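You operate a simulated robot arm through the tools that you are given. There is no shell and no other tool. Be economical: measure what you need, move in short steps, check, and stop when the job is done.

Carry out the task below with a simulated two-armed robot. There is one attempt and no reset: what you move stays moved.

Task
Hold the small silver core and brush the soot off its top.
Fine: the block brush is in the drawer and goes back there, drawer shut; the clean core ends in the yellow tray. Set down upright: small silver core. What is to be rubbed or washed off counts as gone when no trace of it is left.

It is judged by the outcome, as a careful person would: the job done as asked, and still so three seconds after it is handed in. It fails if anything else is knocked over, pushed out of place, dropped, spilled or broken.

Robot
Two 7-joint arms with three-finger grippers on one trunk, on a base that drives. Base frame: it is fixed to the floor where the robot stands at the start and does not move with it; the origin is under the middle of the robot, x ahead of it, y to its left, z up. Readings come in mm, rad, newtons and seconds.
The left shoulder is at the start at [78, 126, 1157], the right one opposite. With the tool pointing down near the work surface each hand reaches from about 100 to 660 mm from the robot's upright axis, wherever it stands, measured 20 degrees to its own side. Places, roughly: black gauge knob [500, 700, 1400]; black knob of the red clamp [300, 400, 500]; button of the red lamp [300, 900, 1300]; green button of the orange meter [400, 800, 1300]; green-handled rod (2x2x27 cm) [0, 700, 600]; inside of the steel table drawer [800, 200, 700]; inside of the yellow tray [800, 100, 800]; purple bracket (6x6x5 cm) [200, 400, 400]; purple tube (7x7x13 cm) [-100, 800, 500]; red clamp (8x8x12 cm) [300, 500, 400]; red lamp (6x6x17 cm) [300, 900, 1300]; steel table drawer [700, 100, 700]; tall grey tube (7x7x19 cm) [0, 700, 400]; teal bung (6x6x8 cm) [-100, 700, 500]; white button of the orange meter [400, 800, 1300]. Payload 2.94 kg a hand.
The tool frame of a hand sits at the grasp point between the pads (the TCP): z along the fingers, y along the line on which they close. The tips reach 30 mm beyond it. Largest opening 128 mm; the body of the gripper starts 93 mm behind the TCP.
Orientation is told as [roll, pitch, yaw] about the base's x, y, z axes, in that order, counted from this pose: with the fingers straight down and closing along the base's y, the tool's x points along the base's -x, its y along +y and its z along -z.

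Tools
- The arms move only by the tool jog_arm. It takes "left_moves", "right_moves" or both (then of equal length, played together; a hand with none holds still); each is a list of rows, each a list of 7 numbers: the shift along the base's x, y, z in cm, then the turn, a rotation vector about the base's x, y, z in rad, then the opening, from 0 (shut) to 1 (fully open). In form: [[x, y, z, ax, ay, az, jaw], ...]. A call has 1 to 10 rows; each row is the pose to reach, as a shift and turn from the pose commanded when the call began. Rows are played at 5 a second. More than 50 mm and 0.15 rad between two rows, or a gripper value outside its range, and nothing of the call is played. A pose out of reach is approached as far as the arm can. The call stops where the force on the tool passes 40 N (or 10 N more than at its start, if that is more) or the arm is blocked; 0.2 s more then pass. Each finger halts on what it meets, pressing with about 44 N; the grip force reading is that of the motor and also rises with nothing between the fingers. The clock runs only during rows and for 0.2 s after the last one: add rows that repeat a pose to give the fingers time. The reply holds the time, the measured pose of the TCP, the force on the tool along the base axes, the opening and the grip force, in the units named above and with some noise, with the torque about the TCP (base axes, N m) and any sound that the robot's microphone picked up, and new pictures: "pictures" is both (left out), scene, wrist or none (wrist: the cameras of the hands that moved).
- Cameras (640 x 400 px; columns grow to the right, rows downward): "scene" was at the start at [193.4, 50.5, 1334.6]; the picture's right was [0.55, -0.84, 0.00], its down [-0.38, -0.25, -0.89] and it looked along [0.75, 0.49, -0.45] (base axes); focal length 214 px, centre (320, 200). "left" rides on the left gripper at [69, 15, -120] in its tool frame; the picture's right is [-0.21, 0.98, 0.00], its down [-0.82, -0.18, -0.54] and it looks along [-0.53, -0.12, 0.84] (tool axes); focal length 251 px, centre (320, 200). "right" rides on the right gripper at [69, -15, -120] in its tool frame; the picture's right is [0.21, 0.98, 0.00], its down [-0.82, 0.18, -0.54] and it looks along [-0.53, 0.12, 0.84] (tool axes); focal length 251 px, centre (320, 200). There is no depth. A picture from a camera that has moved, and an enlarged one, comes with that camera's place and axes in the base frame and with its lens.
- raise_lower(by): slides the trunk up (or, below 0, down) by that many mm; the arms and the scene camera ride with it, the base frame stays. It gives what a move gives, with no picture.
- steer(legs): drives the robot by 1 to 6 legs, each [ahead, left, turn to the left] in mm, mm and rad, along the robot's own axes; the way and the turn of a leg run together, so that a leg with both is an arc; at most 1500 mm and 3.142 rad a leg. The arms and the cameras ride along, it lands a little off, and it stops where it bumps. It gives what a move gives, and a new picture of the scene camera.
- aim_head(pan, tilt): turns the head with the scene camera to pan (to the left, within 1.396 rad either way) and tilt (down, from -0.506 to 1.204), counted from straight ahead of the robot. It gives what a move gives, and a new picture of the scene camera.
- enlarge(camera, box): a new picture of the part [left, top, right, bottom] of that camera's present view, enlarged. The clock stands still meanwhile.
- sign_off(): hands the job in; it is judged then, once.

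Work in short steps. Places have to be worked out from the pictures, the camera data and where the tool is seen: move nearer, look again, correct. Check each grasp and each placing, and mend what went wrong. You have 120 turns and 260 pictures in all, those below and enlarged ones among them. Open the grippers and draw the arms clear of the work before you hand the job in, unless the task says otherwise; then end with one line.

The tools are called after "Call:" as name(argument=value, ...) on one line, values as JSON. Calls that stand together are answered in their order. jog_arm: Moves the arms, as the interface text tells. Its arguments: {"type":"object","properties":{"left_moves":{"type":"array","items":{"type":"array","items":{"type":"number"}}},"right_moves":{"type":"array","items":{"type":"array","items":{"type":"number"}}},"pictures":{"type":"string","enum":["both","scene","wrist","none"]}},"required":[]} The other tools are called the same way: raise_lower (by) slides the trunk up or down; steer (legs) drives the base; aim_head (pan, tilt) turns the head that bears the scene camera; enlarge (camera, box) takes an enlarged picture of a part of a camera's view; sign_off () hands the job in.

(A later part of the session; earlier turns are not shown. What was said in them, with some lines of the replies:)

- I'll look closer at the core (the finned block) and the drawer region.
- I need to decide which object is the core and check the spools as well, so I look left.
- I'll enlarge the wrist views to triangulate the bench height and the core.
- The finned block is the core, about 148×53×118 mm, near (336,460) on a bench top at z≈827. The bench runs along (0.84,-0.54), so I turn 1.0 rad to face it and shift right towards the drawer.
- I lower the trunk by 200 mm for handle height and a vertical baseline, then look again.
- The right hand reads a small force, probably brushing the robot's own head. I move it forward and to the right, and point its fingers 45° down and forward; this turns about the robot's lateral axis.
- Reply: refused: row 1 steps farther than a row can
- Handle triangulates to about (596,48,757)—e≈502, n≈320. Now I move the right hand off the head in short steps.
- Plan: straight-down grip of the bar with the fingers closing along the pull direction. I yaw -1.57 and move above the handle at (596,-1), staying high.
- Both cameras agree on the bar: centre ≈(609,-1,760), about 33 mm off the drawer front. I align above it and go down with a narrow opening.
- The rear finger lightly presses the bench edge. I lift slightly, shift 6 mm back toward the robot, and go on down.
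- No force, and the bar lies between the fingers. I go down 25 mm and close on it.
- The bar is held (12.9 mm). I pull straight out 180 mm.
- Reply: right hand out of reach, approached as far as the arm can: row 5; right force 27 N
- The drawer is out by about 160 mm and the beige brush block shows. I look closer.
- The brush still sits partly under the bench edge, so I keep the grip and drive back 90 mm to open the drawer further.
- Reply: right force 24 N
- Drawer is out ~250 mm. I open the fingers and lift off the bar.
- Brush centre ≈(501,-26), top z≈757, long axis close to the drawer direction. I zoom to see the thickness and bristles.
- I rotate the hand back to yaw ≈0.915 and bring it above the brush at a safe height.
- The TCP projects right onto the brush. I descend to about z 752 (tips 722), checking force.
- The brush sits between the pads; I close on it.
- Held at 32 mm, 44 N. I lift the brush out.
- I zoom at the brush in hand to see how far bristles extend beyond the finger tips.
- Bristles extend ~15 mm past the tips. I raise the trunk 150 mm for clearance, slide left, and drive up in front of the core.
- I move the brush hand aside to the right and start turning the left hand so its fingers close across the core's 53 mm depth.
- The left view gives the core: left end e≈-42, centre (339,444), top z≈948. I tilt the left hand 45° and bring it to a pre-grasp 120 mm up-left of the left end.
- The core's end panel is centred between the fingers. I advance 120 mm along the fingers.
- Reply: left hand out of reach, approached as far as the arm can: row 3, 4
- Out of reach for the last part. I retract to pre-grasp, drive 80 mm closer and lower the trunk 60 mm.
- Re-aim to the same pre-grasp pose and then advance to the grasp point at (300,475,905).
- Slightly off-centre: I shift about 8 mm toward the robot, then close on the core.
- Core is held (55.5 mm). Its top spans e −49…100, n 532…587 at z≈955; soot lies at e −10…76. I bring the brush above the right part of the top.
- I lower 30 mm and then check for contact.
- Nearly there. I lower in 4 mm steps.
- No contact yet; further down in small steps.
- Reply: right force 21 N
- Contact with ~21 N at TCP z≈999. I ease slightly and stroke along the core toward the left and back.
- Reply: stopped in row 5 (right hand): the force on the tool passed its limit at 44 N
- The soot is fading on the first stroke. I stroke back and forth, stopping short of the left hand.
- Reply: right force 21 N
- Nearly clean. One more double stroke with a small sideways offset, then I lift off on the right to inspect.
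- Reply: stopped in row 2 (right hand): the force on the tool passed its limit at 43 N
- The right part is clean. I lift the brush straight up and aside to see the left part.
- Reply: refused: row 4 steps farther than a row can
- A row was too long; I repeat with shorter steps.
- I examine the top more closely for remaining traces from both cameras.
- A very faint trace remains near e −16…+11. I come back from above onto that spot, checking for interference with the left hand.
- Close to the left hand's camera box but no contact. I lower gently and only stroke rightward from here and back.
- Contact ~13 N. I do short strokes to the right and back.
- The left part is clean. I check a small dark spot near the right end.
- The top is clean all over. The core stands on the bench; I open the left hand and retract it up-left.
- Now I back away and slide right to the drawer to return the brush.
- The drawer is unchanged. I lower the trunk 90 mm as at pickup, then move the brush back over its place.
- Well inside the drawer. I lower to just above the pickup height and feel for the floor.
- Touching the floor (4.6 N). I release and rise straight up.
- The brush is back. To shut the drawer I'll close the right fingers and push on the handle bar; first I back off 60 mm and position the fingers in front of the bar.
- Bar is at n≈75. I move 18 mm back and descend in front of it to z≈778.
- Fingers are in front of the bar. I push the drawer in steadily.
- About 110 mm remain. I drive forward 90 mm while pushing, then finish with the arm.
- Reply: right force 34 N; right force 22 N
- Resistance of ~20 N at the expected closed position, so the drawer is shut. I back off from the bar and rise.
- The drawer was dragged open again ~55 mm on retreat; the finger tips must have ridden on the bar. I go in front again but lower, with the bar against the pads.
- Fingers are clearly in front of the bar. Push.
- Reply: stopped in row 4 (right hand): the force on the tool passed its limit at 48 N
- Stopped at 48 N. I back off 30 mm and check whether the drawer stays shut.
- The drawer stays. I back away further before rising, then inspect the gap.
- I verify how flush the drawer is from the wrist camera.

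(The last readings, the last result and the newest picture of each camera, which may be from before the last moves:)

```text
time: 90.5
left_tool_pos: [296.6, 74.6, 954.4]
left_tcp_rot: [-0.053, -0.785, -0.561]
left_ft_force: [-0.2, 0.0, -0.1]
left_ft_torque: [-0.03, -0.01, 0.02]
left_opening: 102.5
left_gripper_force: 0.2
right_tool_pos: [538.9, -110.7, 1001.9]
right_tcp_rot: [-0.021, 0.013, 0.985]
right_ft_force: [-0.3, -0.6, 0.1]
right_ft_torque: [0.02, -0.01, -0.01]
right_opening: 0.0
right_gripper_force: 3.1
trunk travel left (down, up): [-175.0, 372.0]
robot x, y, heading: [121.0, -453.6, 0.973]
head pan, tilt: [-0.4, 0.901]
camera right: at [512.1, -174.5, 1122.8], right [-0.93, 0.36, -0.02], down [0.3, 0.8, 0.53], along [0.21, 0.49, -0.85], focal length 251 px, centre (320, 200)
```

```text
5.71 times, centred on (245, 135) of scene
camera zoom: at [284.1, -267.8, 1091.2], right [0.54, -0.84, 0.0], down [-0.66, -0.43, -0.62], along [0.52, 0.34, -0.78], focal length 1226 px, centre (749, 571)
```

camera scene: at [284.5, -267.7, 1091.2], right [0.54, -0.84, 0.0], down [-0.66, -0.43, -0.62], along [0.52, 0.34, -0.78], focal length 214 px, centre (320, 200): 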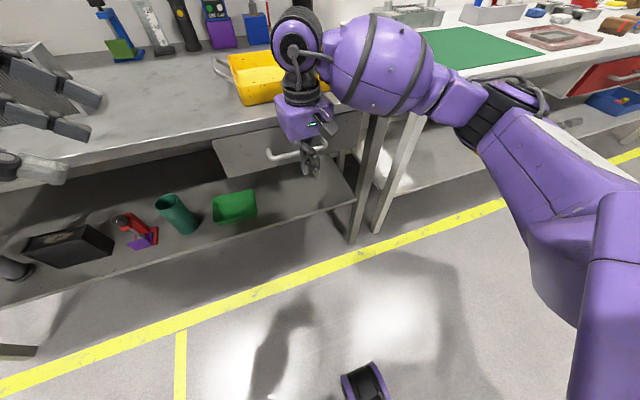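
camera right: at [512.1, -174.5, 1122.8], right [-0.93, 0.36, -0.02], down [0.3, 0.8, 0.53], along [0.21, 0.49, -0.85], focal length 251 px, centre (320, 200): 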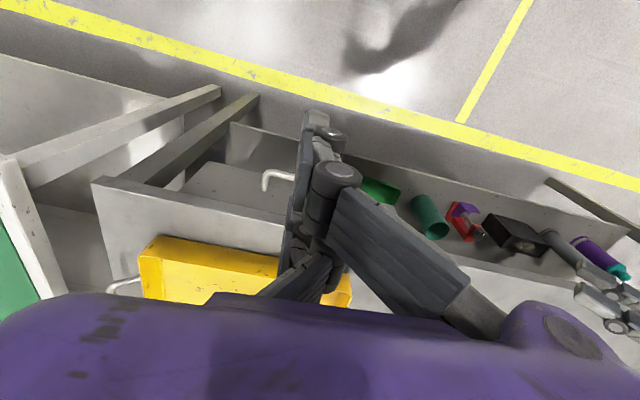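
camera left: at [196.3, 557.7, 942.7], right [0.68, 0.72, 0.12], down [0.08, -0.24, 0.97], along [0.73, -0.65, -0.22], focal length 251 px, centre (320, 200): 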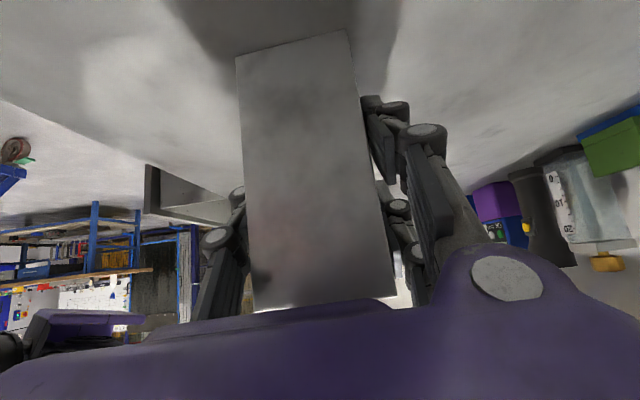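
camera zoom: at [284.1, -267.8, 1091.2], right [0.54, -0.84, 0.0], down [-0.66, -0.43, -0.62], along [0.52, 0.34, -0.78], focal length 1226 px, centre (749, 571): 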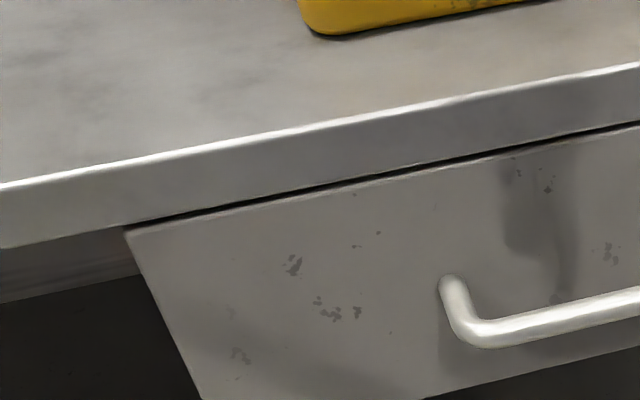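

The drawer is fully shut. Next I raise the trunk and drive back to the core to fetch it with a top-down grip of the right hand.

Call:
raise_lower(by=120)

Call:
steer(legs=[[0, 400, 0], [310, 0, 0]])

Call:
aim_head(pan=0.0, tilt=0.8)

```text
time: 92.0
left_tool_pos: [298.6, 74.4, 1073.3]
left_tcp_rot: [-0.055, -0.784, -0.559]
left_ft_force: [0.0, 0.0, -0.3]
left_ft_torque: [0.0, 0.01, 0.02]
left_opening: 102.5
left_gripper_force: 0.0
right_tool_pos: [539.1, -111.6, 1119.6]
right_tcp_rot: [-0.021, 0.013, 0.983]
right_ft_force: [-0.3, 0.5, 0.4]
right_ft_torque: [0.0, 0.01, 0.0]
right_opening: 0.0
right_gripper_force: 3.2
trunk travel left (down, up): [-295.0, 252.0]
robot x, y, heading: [124.5, -456.9, 0.977]
head pan, tilt: [-0.4, 0.901]
```

```text
time: 97.7
left_tool_pos: [137.4, 550.1, 1073.0]
left_tcp_rot: [-0.055, -0.782, -0.556]
left_ft_force: [-0.3, 0.6, -0.3]
left_ft_torque: [-0.01, 0.01, 0.0]
left_opening: 102.3
left_gripper_force: 0.1
right_tool_pos: [380.0, 365.6, 1121.0]
right_tcp_rot: [-0.02, 0.012, 0.987]
right_ft_force: [-0.7, -0.4, 1.0]
right_ft_torque: [-0.02, -0.01, -0.03]
right_opening: 0.0
right_gripper_force: 2.9
trunk travel left (down, up): [-295.0, 252.0]
robot x, y, heading: [-36.3, 22.2, 0.977]
head pan, tilt: [-0.4, 0.901]
camera scene: at [103.5, 176.0, 1219.3], right [0.55, -0.84, 0.0], down [-0.66, -0.43, -0.62], along [0.52, 0.34, -0.78], focal length 214 px, centre (320, 200)
```

scene: 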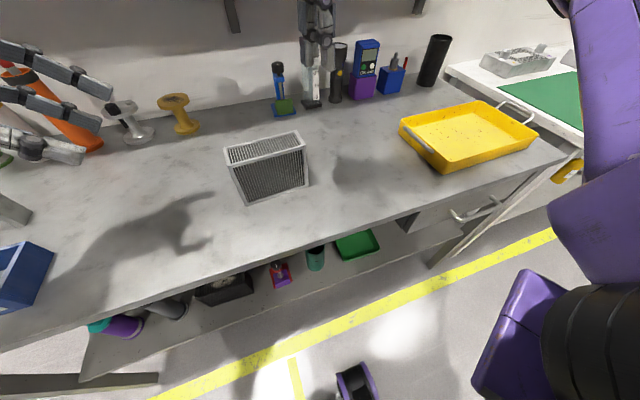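

```text
time: 98.6
left_tool_pos: [135.3, 549.9, 1074.4]
left_tcp_rot: [-0.051, -0.784, -0.556]
left_ft_force: [0.0, -0.5, -0.8]
left_ft_torque: [-0.01, 0.0, 0.01]
left_opening: 102.1
left_gripper_force: 0.1
right_tool_pos: [379.7, 366.5, 1120.4]
right_tcp_rot: [-0.021, 0.014, 0.987]
right_ft_force: [0.5, 0.3, -0.7]
right_ft_torque: [0.03, 0.02, 0.03]
right_opening: 0.0
right_gripper_force: 2.5
trunk travel left (down, up): [-295.0, 252.0]
robot x, y, heading: [-36.5, 18.8, 0.972]
head pan, tilt: [0.0, 0.799]
camera scene: at [85.2, 201.3, 1227.2], right [0.83, -0.56, 0.0], down [-0.4, -0.59, -0.7], along [0.39, 0.58, -0.72], focal length 214 px, centre (320, 200)
```

scene: 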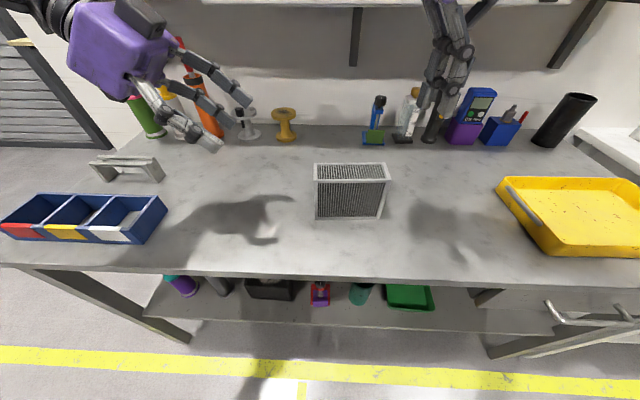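

I rotate the right hand so the fingers close across the core and bring it over the core's centre (334,451), staying high.

Call:
jog_arm(right_moves=[[0, 0, 0, 0, 0, -0.15, 0.2], [-0.5, 0.8, 0, 0, 0, -0.3, 0.4], [-1, 1.7, 0, 0, 0, -0.45, 0.6], [-1.5, 2.6, 0, 0, 0, -0.6, 0.75], [-2, 3.5, 0, 0, 0, -0.75, 0.75], [-2.5, 4.5, 0, 0, 0, -0.9, 0.75], [-3, 5.5, 0, 0, 0, -1.05, 0.75], [-3.6, 6.5, 0, 0, 0, -1.2, 0.75], [-4.1, 7.5, 0, 0, 0, -1.35, 0.75], [-4.6, 8.5, 0, 0.02, -0.013, -1.5, 0.75]])

```text
refused: row 10 steps farther than a row can; nothing moved
```

Call:
jog_arm(right_moves=[[0, 0, 0, 0, 0, -0.14, 0.2], [-0.5, 0.8, 0, 0, 0, -0.28, 0.4], [-1, 1.7, 0, 0, 0, -0.42, 0.6], [-1.5, 2.6, 0, 0, 0, -0.57, 0.75], [-2, 3.5, 0, 0, 0, -0.72, 0.75], [-2.5, 4.5, 0, 0, 0, -0.87, 0.75], [-3, 5.5, 0, 0, 0, -1.02, 0.75], [-3.6, 6.5, 0, 0, 0, -1.17, 0.75], [-4.1, 7.5, 0, 0, 0, -1.32, 0.75], [-4.6, 8.5, 0, 0, 0, -1.47, 0.75]])

```text
time: 100.8
left_tool_pos: [136.9, 550.2, 1074.0]
left_tcp_rot: [-0.052, -0.785, -0.557]
left_ft_force: [0.5, -0.5, -0.7]
left_ft_torque: [0.0, -0.04, -0.02]
left_opening: 102.3
left_gripper_force: 0.1
right_tool_pos: [333.3, 450.2, 1120.8]
right_tcp_rot: [-0.02, 0.011, -0.488]
right_ft_force: [-0.5, -0.2, 0.2]
right_ft_torque: [-0.03, 0.01, -0.01]
right_opening: 96.3
right_gripper_force: 0.0
trunk travel left (down, up): [-295.0, 252.0]
robot x, y, heading: [-36.0, 19.6, 0.975]
head pan, tilt: [0.0, 0.799]
camera scene: at [85.0, 201.7, 1227.2], right [0.83, -0.56, 0.0], down [-0.4, -0.59, -0.7], along [0.39, 0.58, -0.72], focal length 214 px, centre (320, 200)
camera right: at [267.9, 469.8, 1241.7], right [0.27, 0.96, -0.02], down [0.82, -0.22, 0.53], along [0.5, -0.16, -0.85], focal length 251 px, centre (320, 200)
```

scene: 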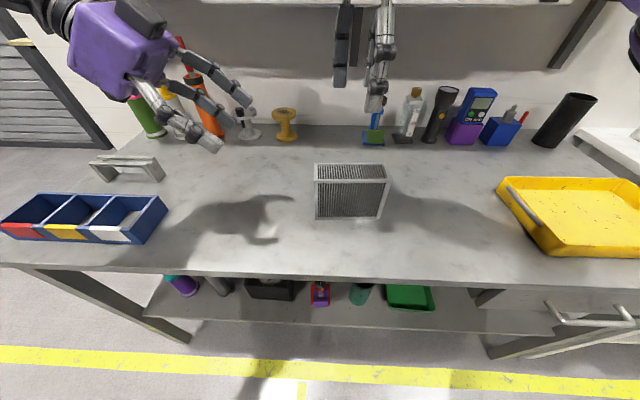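
right: 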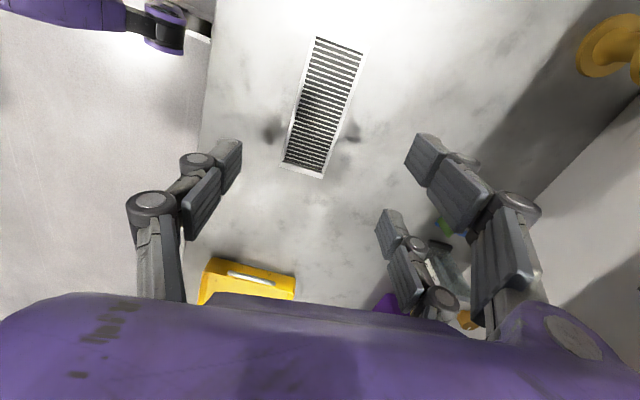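

Core centre ≈(334,448), axis matching yaw −0.585. I trim yaw and descend to just above the top, then look.

Call:
jog_arm(right_moves=[[0.1, -0.2, -3, 0, 0, -0.097, 0.75], [0.1, -0.2, -7, 0, 0, -0.097, 0.75], [0.1, -0.2, -11, 0, 0, -0.097, 0.75], [0.1, -0.2, -13, 0, 0, -0.097, 0.75]])

```text
time: 101.8
left_tool_pos: [136.2, 549.4, 1073.1]
left_tcp_rot: [-0.053, -0.781, -0.557]
left_ft_force: [0.0, 0.7, -0.7]
left_ft_torque: [0.03, -0.01, 0.0]
left_opening: 102.5
left_gripper_force: 0.0
right_tool_pos: [334.7, 447.5, 990.9]
right_tcp_rot: [-0.018, 0.013, -0.582]
right_ft_force: [0.6, -0.5, -0.4]
right_ft_torque: [0.01, 0.02, 0.02]
right_opening: 95.8
right_gripper_force: 0.0
trunk travel left (down, up): [-295.0, 252.0]
robot x, y, heading: [-34.8, 19.5, 0.981]
head pan, tilt: [0.0, 0.799]
camera scene: at [85.3, 201.5, 1227.2], right [0.83, -0.56, 0.0], down [-0.4, -0.59, -0.7], along [0.39, 0.58, -0.72], focal length 214 px, centre (320, 200)
camera right: at [271.2, 472.8, 1111.6], right [0.36, 0.93, -0.02], down [0.8, -0.29, 0.53], along [0.49, -0.2, -0.85], focal length 251 px, centre (320, 200)
```

scene: 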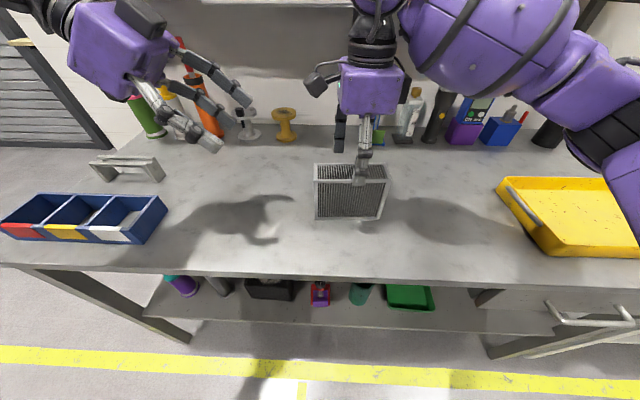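
right: 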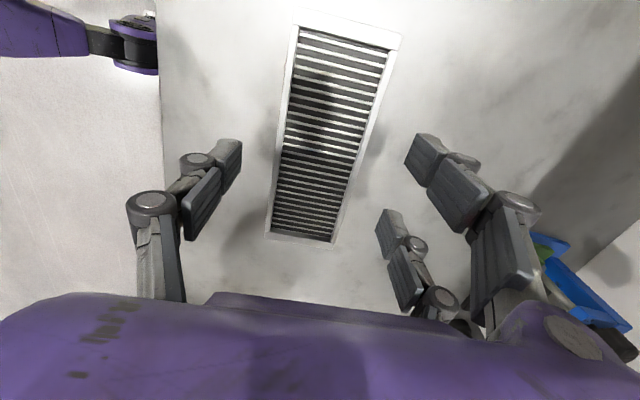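

Centred exactly. I descend to z≈905 and close.

Call:
jog_arm(right_moves=[[0, 0, -3, 0, 0, 0, 0.75], [0, 0, -6, 0, 0, 0, 0.75], [0, 0, -8.5, 0, 0, 0, 0.75], [0, 0, -8.5, 0, 0, 0, 0.55], [0, 0, -8.5, 0, 0, 0, 0.46], [0, 0, -8.5, 0, 0, 0, 0.3], [0, 0, -8.5, 0, 0, 0, 0.3]])

```text
time: 103.4
left_tool_pos: [137.3, 549.6, 1073.9]
left_tcp_rot: [-0.051, -0.784, -0.558]
left_ft_force: [-0.2, 0.1, 0.3]
left_ft_torque: [0.03, 0.0, 0.0]
left_opening: 102.4
left_gripper_force: 0.0
right_tool_pos: [332.7, 448.4, 906.2]
right_tcp_rot: [-0.022, 0.012, -0.579]
right_ft_force: [0.3, -0.3, 0.1]
right_ft_torque: [-0.03, 0.02, 0.04]
right_opening: 55.5
right_gripper_force: 43.8
trunk travel left (down, up): [-295.0, 252.0]
robot x, y, heading: [-35.5, 16.7, 0.975]
head pan, tilt: [0.0, 0.799]
camera scene: at [85.2, 201.4, 1227.2], right [0.83, -0.56, 0.0], down [-0.4, -0.59, -0.7], along [0.39, 0.58, -0.72], focal length 214 px, centre (320, 200)
camera right: at [270.1, 473.7, 1026.7], right [0.36, 0.93, -0.02], down [0.8, -0.29, 0.53], along [0.49, -0.2, -0.85], focal length 251 px, centre (320, 200)
```

scene: 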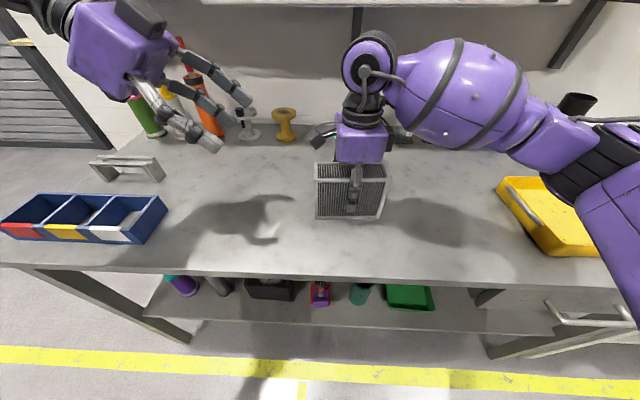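
right: 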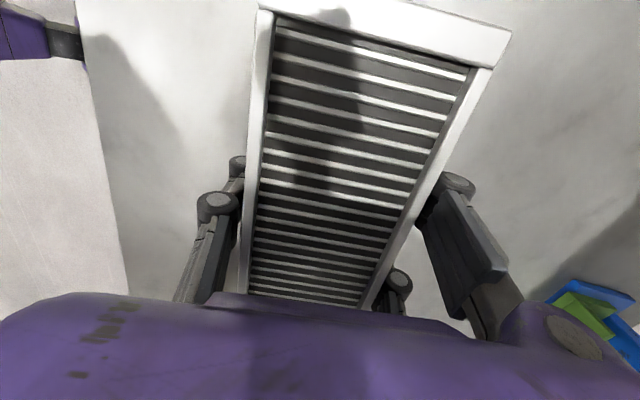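

Gripped (55.5 mm). I lift 120 mm.

Call:
jog_arm(right_moves=[[0, 0, 1.5, 0, 0, 0, 0.3], [0, 0, 4, 0, 0, 0, 0.3], [0, 0, 8, 0, 0, 0, 0.3], [0, 0, 12, 0, 0, 0, 0.3]], pictures="scene")

```text
time: 104.4
left_tool_pos: [135.8, 550.1, 1075.1]
left_tcp_rot: [-0.052, -0.786, -0.558]
left_ft_force: [0.4, -0.8, 0.3]
left_ft_torque: [0.03, -0.04, -0.01]
left_opening: 102.4
left_gripper_force: 0.0
right_tool_pos: [336.0, 448.3, 1026.6]
right_tcp_rot: [-0.021, 0.011, -0.581]
right_ft_force: [-0.5, -0.1, -2.4]
right_ft_torque: [-0.02, -0.04, 0.01]
right_opening: 55.6
right_gripper_force: 44.1
trunk travel left (down, up): [-295.0, 252.0]
robot x, y, heading: [-37.0, 20.6, 0.98]
head pan, tilt: [0.0, 0.799]
camera scene: at [84.8, 201.1, 1227.3], right [0.83, -0.56, 0.0], down [-0.4, -0.59, -0.7], along [0.39, 0.58, -0.72], focal length 214 px, centre (320, 200)
```

scene: 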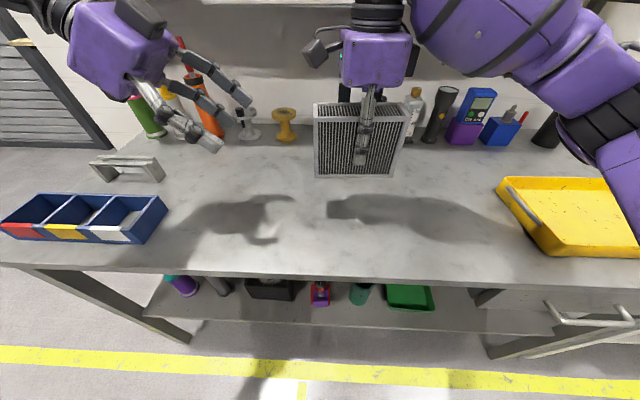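

Core hangs upright and light. I drive 400 mm right toward the tray.

Call:
steer(legs=[[0, -400, 0]])

Call:
aim_head(pan=-0.3, tilt=0.85)

```text
time: 108.4
left_tool_pos: [469.1, 326.1, 1074.7]
left_tcp_rot: [-0.054, -0.784, -0.56]
left_ft_force: [-0.3, -1.0, -0.4]
left_ft_torque: [0.03, -0.03, -0.02]
left_opening: 102.5
left_gripper_force: 0.0
right_tool_pos: [667.6, 222.8, 1025.5]
right_tcp_rot: [-0.022, 0.013, -0.585]
right_ft_force: [0.2, 0.0, -3.5]
right_ft_torque: [-0.01, -0.03, 0.01]
right_opening: 55.5
right_gripper_force: 43.8
trunk travel left (down, up): [-295.0, 252.0]
robot x, y, heading: [295.8, -200.0, 0.977]
head pan, tilt: [0.0, 0.799]
camera scene: at [416.3, -22.7, 1227.2], right [0.83, -0.56, 0.0], down [-0.4, -0.59, -0.7], along [0.39, 0.58, -0.72], focal length 214 px, centre (320, 200)
```

scene: 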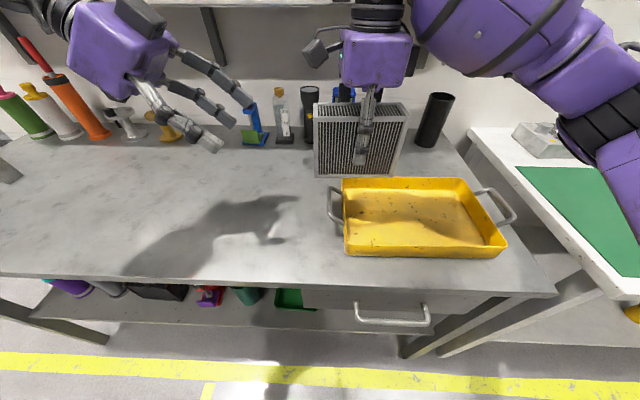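

```text
time: 109.2
left_tool_pos: [469.2, 324.8, 1074.2]
left_tcp_rot: [-0.057, -0.785, -0.56]
left_ft_force: [-0.3, -0.1, 0.2]
left_ft_torque: [-0.01, -0.02, 0.02]
left_opening: 102.4
left_gripper_force: 0.0
right_tool_pos: [665.7, 223.3, 1025.9]
right_tcp_rot: [-0.021, 0.012, -0.585]
right_ft_force: [-0.2, 0.4, -2.3]
right_ft_torque: [0.02, -0.01, 0.0]
right_opening: 55.6
right_gripper_force: 44.4
trunk travel left (down, up): [-295.0, 252.0]
robot x, y, heading: [294.9, -200.2, 0.967]
head pan, tilt: [-0.3, 0.85]
camera scene: at [431.9, -40.5, 1223.2], right [0.62, -0.78, 0.0], down [-0.59, -0.47, -0.66], along [0.52, 0.41, -0.75], focal length 214 px, centre (320, 200)
```

scene: 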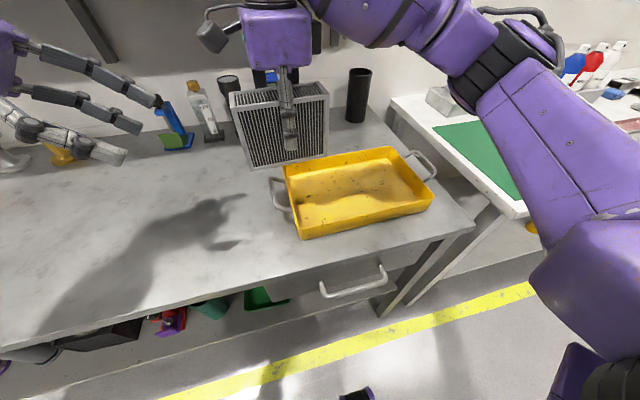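

Tray centre ≈(772,121). I carry the core over it and lower to about 20 mm above the tray floor.

Call:
jog_arm(right_moves=[[2.7, -2.6, 0, 0, 0, 0, 0.3], [5.4, -5.2, 0, 0, 0, 0, 0.3], [8, -7.7, 0, 0, 0, 0, 0.3], [10.6, -10.2, 0, 0, 0, 0, 0.3], [10.6, -10.2, -3, 0, 0, 0, 0.3], [10.6, -10.2, -6, 0, 0, 0, 0.3]])

```text
time: 110.6
left_tool_pos: [470.1, 325.3, 1074.7]
left_tcp_rot: [-0.054, -0.783, -0.558]
left_ft_force: [0.4, 0.4, -0.6]
left_ft_torque: [-0.01, 0.03, 0.03]
left_opening: 102.3
left_gripper_force: 0.0
right_tool_pos: [772.3, 122.6, 966.3]
right_tcp_rot: [-0.022, 0.014, -0.585]
right_ft_force: [0.2, -0.5, -2.7]
right_ft_torque: [0.04, -0.01, 0.01]
right_opening: 55.6
right_gripper_force: 44.7
trunk travel left (down, up): [-295.0, 252.0]
robot x, y, heading: [295.1, -200.6, 0.972]
head pan, tilt: [-0.3, 0.85]
camera scene: at [432.4, -41.1, 1223.2], right [0.62, -0.78, 0.0], down [-0.59, -0.47, -0.66], along [0.52, 0.41, -0.75], focal length 214 px, centre (320, 200)
camera right: at [710.0, 147.7, 1087.4], right [0.36, 0.93, -0.02], down [0.8, -0.3, 0.53], along [0.49, -0.2, -0.85], focal length 251 px, centre (320, 200)
```

scene: 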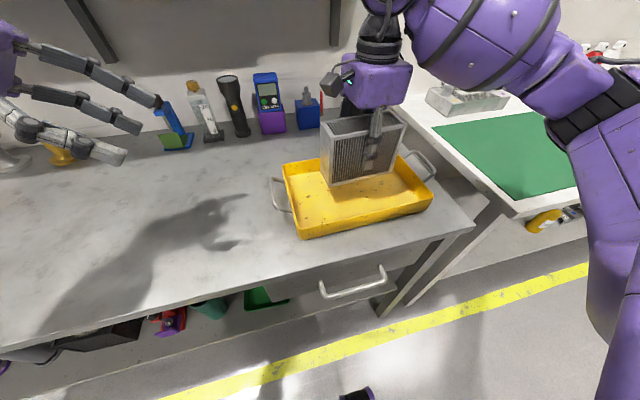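
right: 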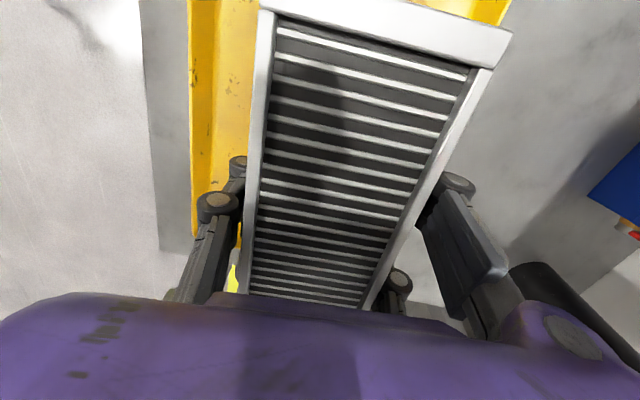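

Core is well centred over the tray. I lower gently.

Call:
jog_arm(right_moves=[[0, 0, -2, 0, 0, 0, 0.3], [0, 0, -3.8, 0, 0, 0, 0.3], [0, 0, -4.6, 0, 0, 0, 0.3]], pictures="scene")

```text
time: 111.4
left_tool_pos: [469.1, 325.0, 1074.0]
left_tcp_rot: [-0.054, -0.784, -0.561]
left_ft_force: [-0.3, -0.1, 0.5]
left_ft_torque: [0.01, -0.02, -0.03]
left_opening: 102.2
left_gripper_force: 0.2
right_tool_pos: [773.2, 121.1, 920.1]
right_tcp_rot: [-0.02, 0.012, -0.584]
right_ft_force: [0.0, 0.1, -3.0]
right_ft_torque: [-0.02, -0.04, -0.03]
right_opening: 55.5
right_gripper_force: 44.5
trunk travel left (down, up): [-295.0, 252.0]
robot x, y, heading: [293.0, -204.5, 0.968]
head pan, tilt: [-0.3, 0.85]
camera scene: at [432.1, -40.7, 1223.2], right [0.62, -0.78, 0.0], down [-0.59, -0.47, -0.66], along [0.52, 0.41, -0.75], focal length 214 px, centre (320, 200)
```

scene: 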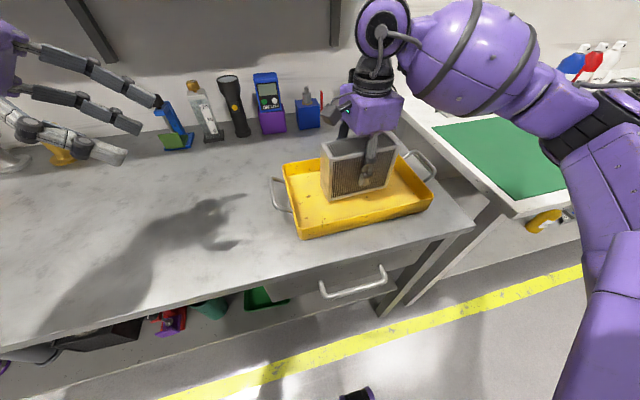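

Call:
jog_arm(right_moves=[[0, 0, -0.4, 0, 0, 0, 0.3], [0, 0, -0.7, 0, 0, 0, 0.3]], pictures="none")

```text
time: 112.0
left_tool_pos: [469.1, 326.4, 1074.7]
left_tcp_rot: [-0.054, -0.783, -0.562]
left_ft_force: [-0.7, 0.6, 0.1]
left_ft_torque: [-0.01, -0.01, 0.03]
left_opening: 102.3
left_gripper_force: 0.1
right_tool_pos: [772.6, 121.7, 915.6]
right_tcp_rot: [-0.023, 0.014, -0.584]
right_ft_force: [0.3, 0.3, -3.0]
right_ft_torque: [-0.02, 0.0, 0.0]
right_opening: 55.4
right_gripper_force: 44.2
trunk travel left (down, up): [-295.0, 252.0]
robot x, y, heading: [295.6, -203.6, 0.976]
head pan, tilt: [-0.3, 0.85]
```

No contact yet; a few millimetres more.

Call:
jog_arm(right_moves=[[0, 0, -0.3, 0, 0, 0, 0.3], [0, 0, -0.5, 0, 0, 0, 0.3]], pictures="none")

```text
time: 112.6
left_tool_pos: [468.7, 325.5, 1074.7]
left_tcp_rot: [-0.051, -0.782, -0.561]
left_ft_force: [-0.4, 0.4, 0.6]
left_ft_torque: [-0.03, 0.0, -0.01]
left_opening: 102.2
left_gripper_force: 0.0
right_tool_pos: [774.5, 121.1, 910.3]
right_tcp_rot: [-0.019, 0.013, -0.588]
right_ft_force: [0.4, -0.8, 2.1]
right_ft_torque: [-0.02, -0.26, -0.02]
right_opening: 55.4
right_gripper_force: 44.0
trunk travel left (down, up): [-295.0, 252.0]
robot x, y, heading: [293.9, -203.5, 0.972]
head pan, tilt: [-0.3, 0.85]
```

Contact with the tray floor. I open the fingers and rise straight up.

Call:
jog_arm(right_moves=[[0, 0, -0.1, 0, 0, 0, 0.46], [0, 0, -0.1, 0, 0, 0, 0.6], [0, 0, -0.1, 0, 0, 0, 0.7], [0, 0, 3, 0, 0, 0, 0.7], [0, 0, 7, 0, 0, 0, 0.7], [0, 0, 11, 0, 0, 0, 0.7], [0, 0, 15, 0, 0, 0, 0.7], [0, 0, 18, 0, 0, 0, 0.7]])

```text
time: 114.4
left_tool_pos: [468.5, 324.4, 1074.5]
left_tcp_rot: [-0.051, -0.786, -0.56]
left_ft_force: [-0.2, 0.1, -0.5]
left_ft_torque: [-0.03, -0.01, 0.05]
left_opening: 102.3
left_gripper_force: 0.1
right_tool_pos: [773.9, 120.1, 1090.1]
right_tcp_rot: [-0.021, 0.014, -0.587]
right_ft_force: [0.3, 0.1, -0.4]
right_ft_torque: [0.0, -0.04, -0.02]
right_opening: 89.7
right_gripper_force: 0.0
trunk travel left (down, up): [-295.0, 252.0]
robot x, y, heading: [295.9, -201.4, 0.975]
head pan, tilt: [-0.3, 0.85]
camera scene: at [431.2, -41.1, 1223.3], right [0.62, -0.78, 0.0], down [-0.59, -0.47, -0.66], along [0.52, 0.41, -0.75], focal length 214 px, centre (320, 200)
camera right: at [710.3, 145.9, 1210.6], right [0.36, 0.93, -0.02], down [0.8, -0.3, 0.53], along [0.49, -0.2, -0.85], focal length 251 px, centre (320, 200)
```

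scene: 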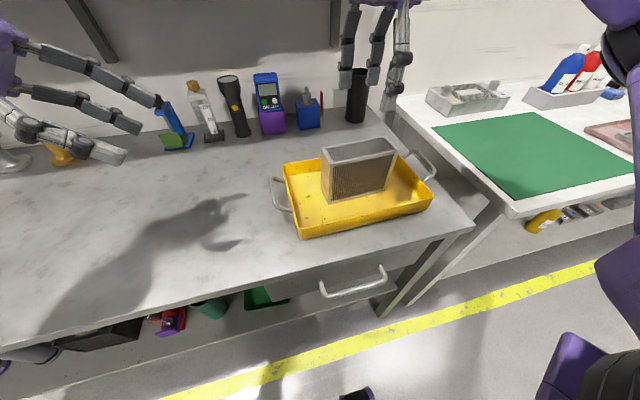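
right: 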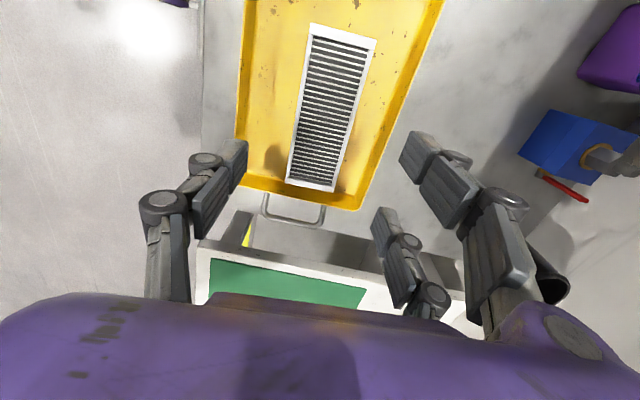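

The core stands upright in the tray. I check the top once more, then back the robot away and check the drawer.

Call:
enlarge(camera="right", box=[275, 15, 395, 200])

Call:
steer(legs=[[-350, 0, 0]])

Call:
enlarge(camera="scene", box=[200, 60, 420, 220])

```text
2.16 times, centred on (335, 108) of right
camera zoom: at [710.3, 145.9, 1210.6], right [0.36, 0.93, -0.02], down [0.8, -0.3, 0.53], along [0.49, -0.2, -0.85], focal length 544 px, centre (288, 400)
```

zoom: 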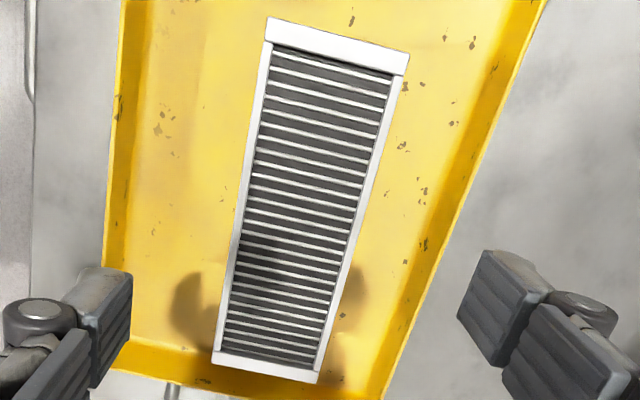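

```text
time: 116.7
left_tool_pos: [272.6, 36.1, 1075.2]
left_tcp_rot: [-0.052, -0.784, -0.559]
left_ft_force: [-0.3, 0.4, 0.8]
left_ft_torque: [0.02, -0.01, -0.02]
left_opening: 102.1
left_gripper_force: 0.1
right_tool_pos: [576.2, -168.8, 1088.1]
right_tcp_rot: [-0.021, 0.012, -0.584]
right_ft_force: [0.0, 0.3, 0.4]
right_ft_torque: [0.02, -0.01, 0.02]
right_opening: 89.7
right_gripper_force: 0.0
trunk travel left (down, up): [-295.0, 252.0]
robot x, y, heading: [97.3, -490.6, 0.973]
head pan, tilt: [-0.3, 0.85]
camera scene: at [234.6, -330.3, 1223.3], right [0.62, -0.78, 0.0], down [-0.59, -0.47, -0.66], along [0.52, 0.41, -0.75], focal length 214 px, centre (320, 200)
```

scene: 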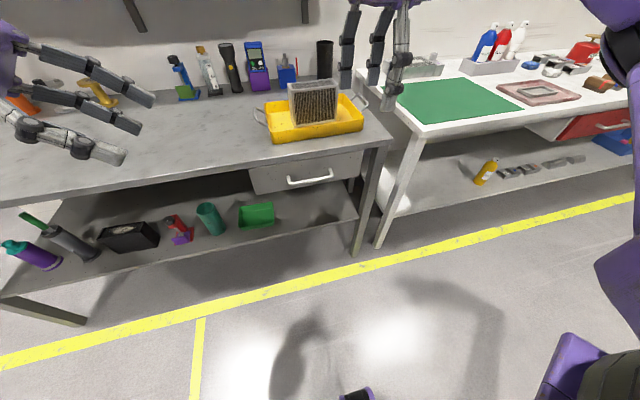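

```text
2.50 times, centred on (310, 140) of scene
camera zoom: at [234.6, -330.3, 1223.3], right [0.62, -0.78, 0.0], down [-0.59, -0.47, -0.66], along [0.52, 0.41, -0.75], focal length 536 px, centre (345, 350)
```

zoom: 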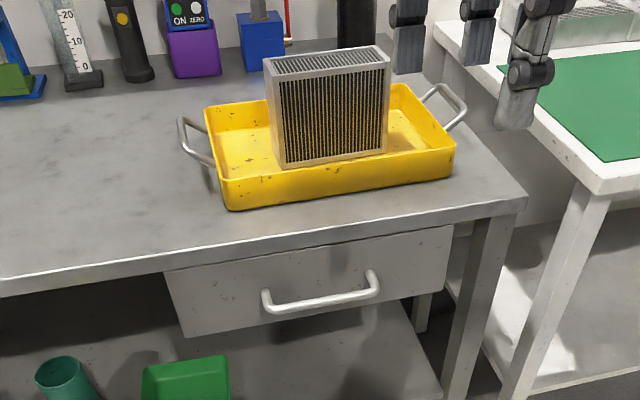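

The core is clean and in the tray. I suspect the drawer may have only coasted nearly shut, so I do one gentle confirming push: lower the trunk and come closer.

Call:
raise_lower(by=-120)

Call:
steer(legs=[[80, 0, 0]])

Call:
enlarge(camera="scene", box=[230, 120, 390, 220])

```text
time: 118.2
left_tool_pos: [270.9, 35.6, 954.5]
left_tcp_rot: [-0.053, -0.784, -0.561]
left_ft_force: [0.9, -0.1, -1.0]
left_ft_torque: [0.02, 0.03, 0.05]
left_opening: 102.4
left_gripper_force: 0.0
right_tool_pos: [576.8, -168.3, 969.9]
right_tcp_rot: [-0.019, 0.012, -0.586]
right_ft_force: [0.2, -0.2, 0.1]
right_ft_torque: [0.03, -0.05, -0.01]
right_opening: 89.5
right_gripper_force: 0.0
trunk travel left (down, up): [-175.0, 372.0]
robot x, y, heading: [93.9, -492.4, 0.971]
head pan, tilt: [-0.3, 0.85]
```

```text
time: 119.3
left_tool_pos: [318.7, 102.0, 953.0]
left_tcp_rot: [-0.055, -0.783, -0.562]
left_ft_force: [-0.2, 0.6, 0.0]
left_ft_torque: [-0.01, 0.02, -0.05]
left_opening: 102.5
left_gripper_force: 0.1
right_tool_pos: [622.7, -102.7, 968.9]
right_tcp_rot: [-0.021, 0.012, -0.586]
right_ft_force: [-0.8, 0.5, 0.9]
right_ft_torque: [-0.06, 0.07, 0.02]
right_opening: 89.3
right_gripper_force: 0.1
trunk travel left (down, up): [-175.0, 372.0]
robot x, y, heading: [142.7, -429.9, 0.97]
head pan, tilt: [-0.3, 0.85]
camera scene: at [302.2, -232.0, 1094.8], right [0.62, -0.78, 0.0], down [-0.59, -0.47, -0.66], along [0.52, 0.41, -0.75], focal length 214 px, centre (320, 200)
```

scene: 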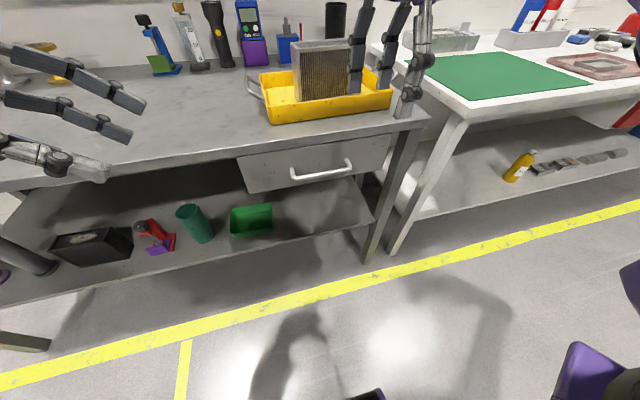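

```text
4.00 times, centred on (310, 170) of scene
camera zoom: at [302.2, -232.0, 1094.8], right [0.62, -0.78, 0.0], down [-0.59, -0.47, -0.66], along [0.52, 0.41, -0.75], focal length 858 px, centre (360, 320)
```

zoom: 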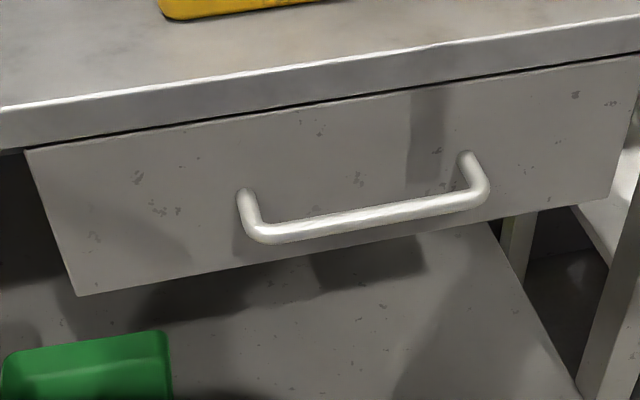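

I position closed fingers in front of the bar at z≈770.

Call:
jog_arm(right_moves=[[-1.5, 1.9, 0, 0, 0, 0, 0.3], [-3, 3.8, 0, 0, 0, 0, 0], [-4.6, 5.7, -1, 0, 0, 0, 0], [-4.6, 5.7, -5, 0, 0, 0, 0], [-4.6, 5.7, -9, 0, 0, 0, 0], [-4.6, 5.7, -13, 0, 0, 0, 0], [-4.6, 5.7, -17, 0, 0, 0, 0], [-4.6, 5.7, -19.9, 0, 0, 0, 0]])

```text
time: 121.1
left_tool_pos: [318.8, 101.3, 954.9]
left_tcp_rot: [-0.054, -0.783, -0.562]
left_ft_force: [-0.1, 0.0, -0.1]
left_ft_torque: [-0.01, 0.04, 0.01]
left_opening: 102.8
left_gripper_force: 0.1
right_tool_pos: [575.0, -47.3, 767.5]
right_tcp_rot: [-0.02, 0.011, -0.586]
right_ft_force: [0.4, 0.4, 0.6]
right_ft_torque: [-0.03, 0.03, -0.01]
right_opening: 0.3
right_gripper_force: 2.9
trunk travel left (down, up): [-175.0, 372.0]
robot x, y, heading: [140.0, -427.5, 0.97]
head pan, tilt: [-0.3, 0.85]
camera scene: at [302.0, -232.5, 1094.9], right [0.62, -0.78, 0.0], down [-0.59, -0.47, -0.66], along [0.52, 0.41, -0.75], focal length 214 px, centre (320, 200)
camera right: at [511.6, -21.2, 889.1], right [0.36, 0.93, -0.02], down [0.8, -0.3, 0.53], along [0.49, -0.2, -0.85], focal length 251 px, centre (320, 200)
```

scene: 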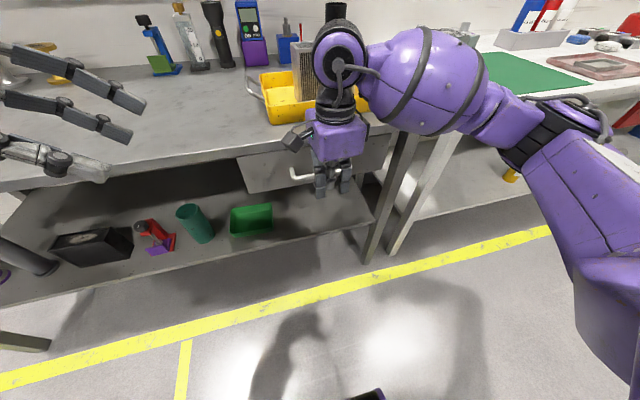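
right: 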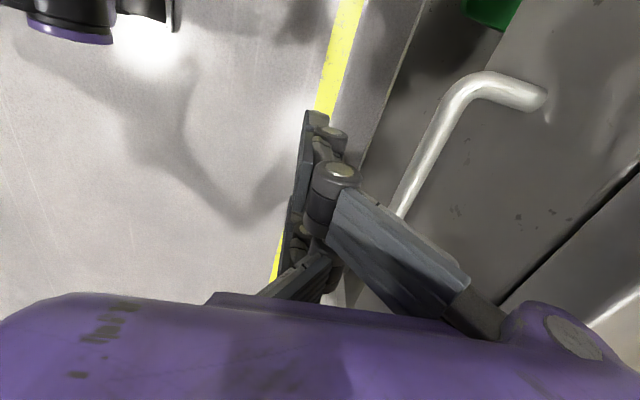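

The bar shows at n≈335. I push slowly in 5 mm steps.

Call:
jog_arm(right_moves=[[0.45, 0.66, 0, 0, 0, 0, 0], [0.84, 1.24, 0, 0, 0, 0, 0], [1.12, 1.66, 0, 0, 0, 0, 0], [1.4, 2.07, 0, 0, 0, 0, 0], [1.6, 2.4, 0, 0, 0, 0, 0], [1.8, 2.65, 0, 0, 0, 0, 0], [1.95, 2.9, 0, 0, 0, 0, 0]], pictures="wrist")

```text
time: 122.7
left_tool_pos: [316.8, 100.0, 955.5]
left_tcp_rot: [-0.052, -0.784, -0.564]
left_ft_force: [0.2, -0.5, -0.8]
left_ft_torque: [0.01, 0.03, 0.0]
left_opening: 102.2
left_gripper_force: 0.2
right_tool_pos: [594.3, -19.8, 771.7]
right_tcp_rot: [-0.022, 0.01, -0.586]
right_ft_force: [-9.5, -16.0, 5.3]
right_ft_torque: [-0.26, 0.08, -0.16]
right_opening: 0.0
right_gripper_force: 6.0
trunk travel left (down, up): [-175.0, 372.0]
robot x, y, heading: [142.3, -428.4, 0.973]
head pan, tilt: [-0.3, 0.85]
camera right: at [531.1, 6.0, 892.7], right [0.36, 0.93, -0.02], down [0.8, -0.3, 0.53], along [0.49, -0.21, -0.85], focal length 251 px, centre (320, 200)
```

right: 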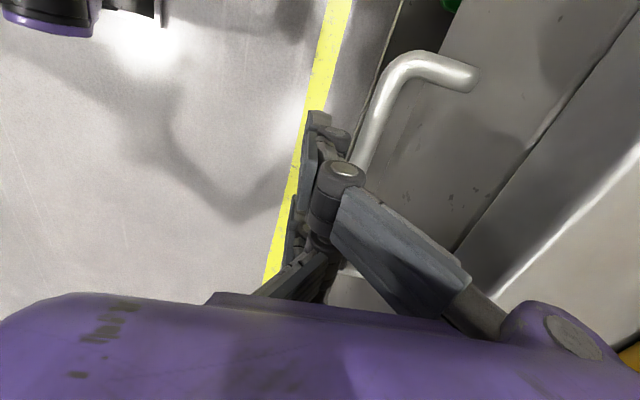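

A steady 19 N resistance means the drawer is against its stop. I back off straight along the pull axis and look.

Call:
jog_arm(right_moves=[[-0.5, -0.75, 0, 0, 0, 0, 0], [-1.5, -2.2, 0, 0, 0, 0, 0], [-3, -4.5, 0, 0, 0, 0, 0], [-5, -7.4, 0, 0, 0, 0, 0], [-6, -8.9, 3, 0, 0, 0, 0], [-6, -8.9, 7, 0, 0, 0, 0], [-6, -8.9, 11, 0, 0, 0, 0.2], [-6, -8.9, 15, 0, 0, 0, 0.4], [-6, -8.9, 19, 0, 0, 0, 0.6]], pictures="wrist")

Call:
enlarge(camera="scene", box=[230, 120, 390, 220])

```text
time: 124.7
left_tool_pos: [317.1, 101.6, 955.9]
left_tcp_rot: [-0.051, -0.785, -0.562]
left_ft_force: [0.2, -0.1, 0.1]
left_ft_torque: [0.02, -0.06, 0.05]
left_opening: 102.6
left_gripper_force: 0.0
right_tool_pos: [535.5, -108.3, 961.5]
right_tcp_rot: [-0.022, 0.014, -0.587]
right_ft_force: [0.6, 0.5, -0.6]
right_ft_torque: [-0.03, -0.01, -0.04]
right_opening: 75.3
right_gripper_force: 0.1
trunk travel left (down, up): [-175.0, 372.0]
robot x, y, heading: [144.9, -426.9, 0.974]
head pan, tilt: [-0.3, 0.85]
camera right: at [471.4, -81.6, 1082.2], right [0.36, 0.93, -0.02], down [0.8, -0.3, 0.53], along [0.49, -0.2, -0.85], focal length 251 px, centre (320, 200)
```

right: 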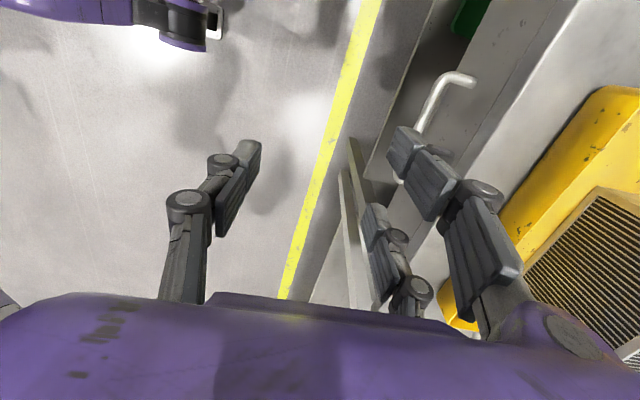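

```text
4.00 times, centred on (310, 170) of scene
camera zoom: at [301.1, -233.0, 1095.1], right [0.62, -0.78, 0.0], down [-0.59, -0.47, -0.66], along [0.52, 0.41, -0.75], focal length 858 px, centre (360, 320)
```

zoom: 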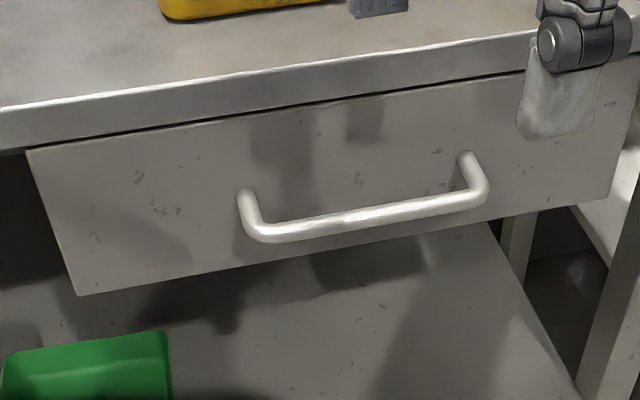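

The drawer is unchanged and shut. I back the robot away for final clearance and take a last look.

Call:
steer(legs=[[-250, 0, 0]])

```text
time: 126.5
left_tool_pos: [172.8, -107.4, 954.3]
left_tcp_rot: [-0.051, -0.783, -0.56]
left_ft_force: [0.3, 0.9, 0.1]
left_ft_torque: [0.0, -0.03, 0.0]
left_opening: 102.5
left_gripper_force: 0.2
right_tool_pos: [392.0, -315.8, 960.3]
right_tcp_rot: [-0.022, 0.012, -0.584]
right_ft_force: [0.0, -0.6, 0.4]
right_ft_torque: [0.05, -0.03, 0.0]
right_opening: 76.6
right_gripper_force: 0.1
trunk travel left (down, up): [-175.0, 372.0]
robot x, y, heading: [-0.7, -633.1, 0.978]
head pan, tilt: [-0.3, 0.85]
camera scene: at [158.4, -441.5, 1095.1], right [0.62, -0.78, 0.0], down [-0.59, -0.47, -0.66], along [0.52, 0.41, -0.75], focal length 214 px, centre (320, 200)
```

scene: 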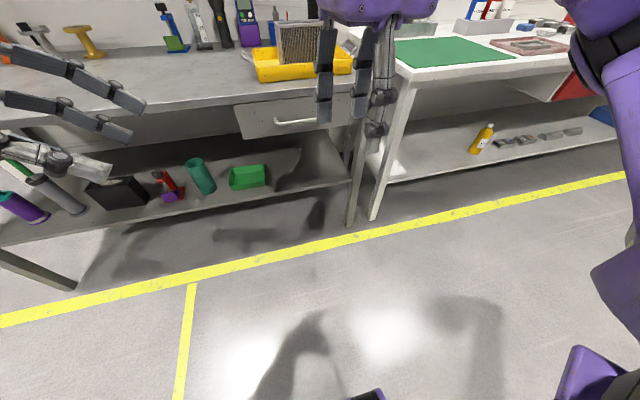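

Everything is in place: core upright and clean in the tray, brush in the shut drawer, both hands open and clear.

Call:
sign_off()

```text
The job is handed in.
```

The small silver core is brushed clean and stands upright in the yellow tray, and the block brush is back in the drawer, which is shut.
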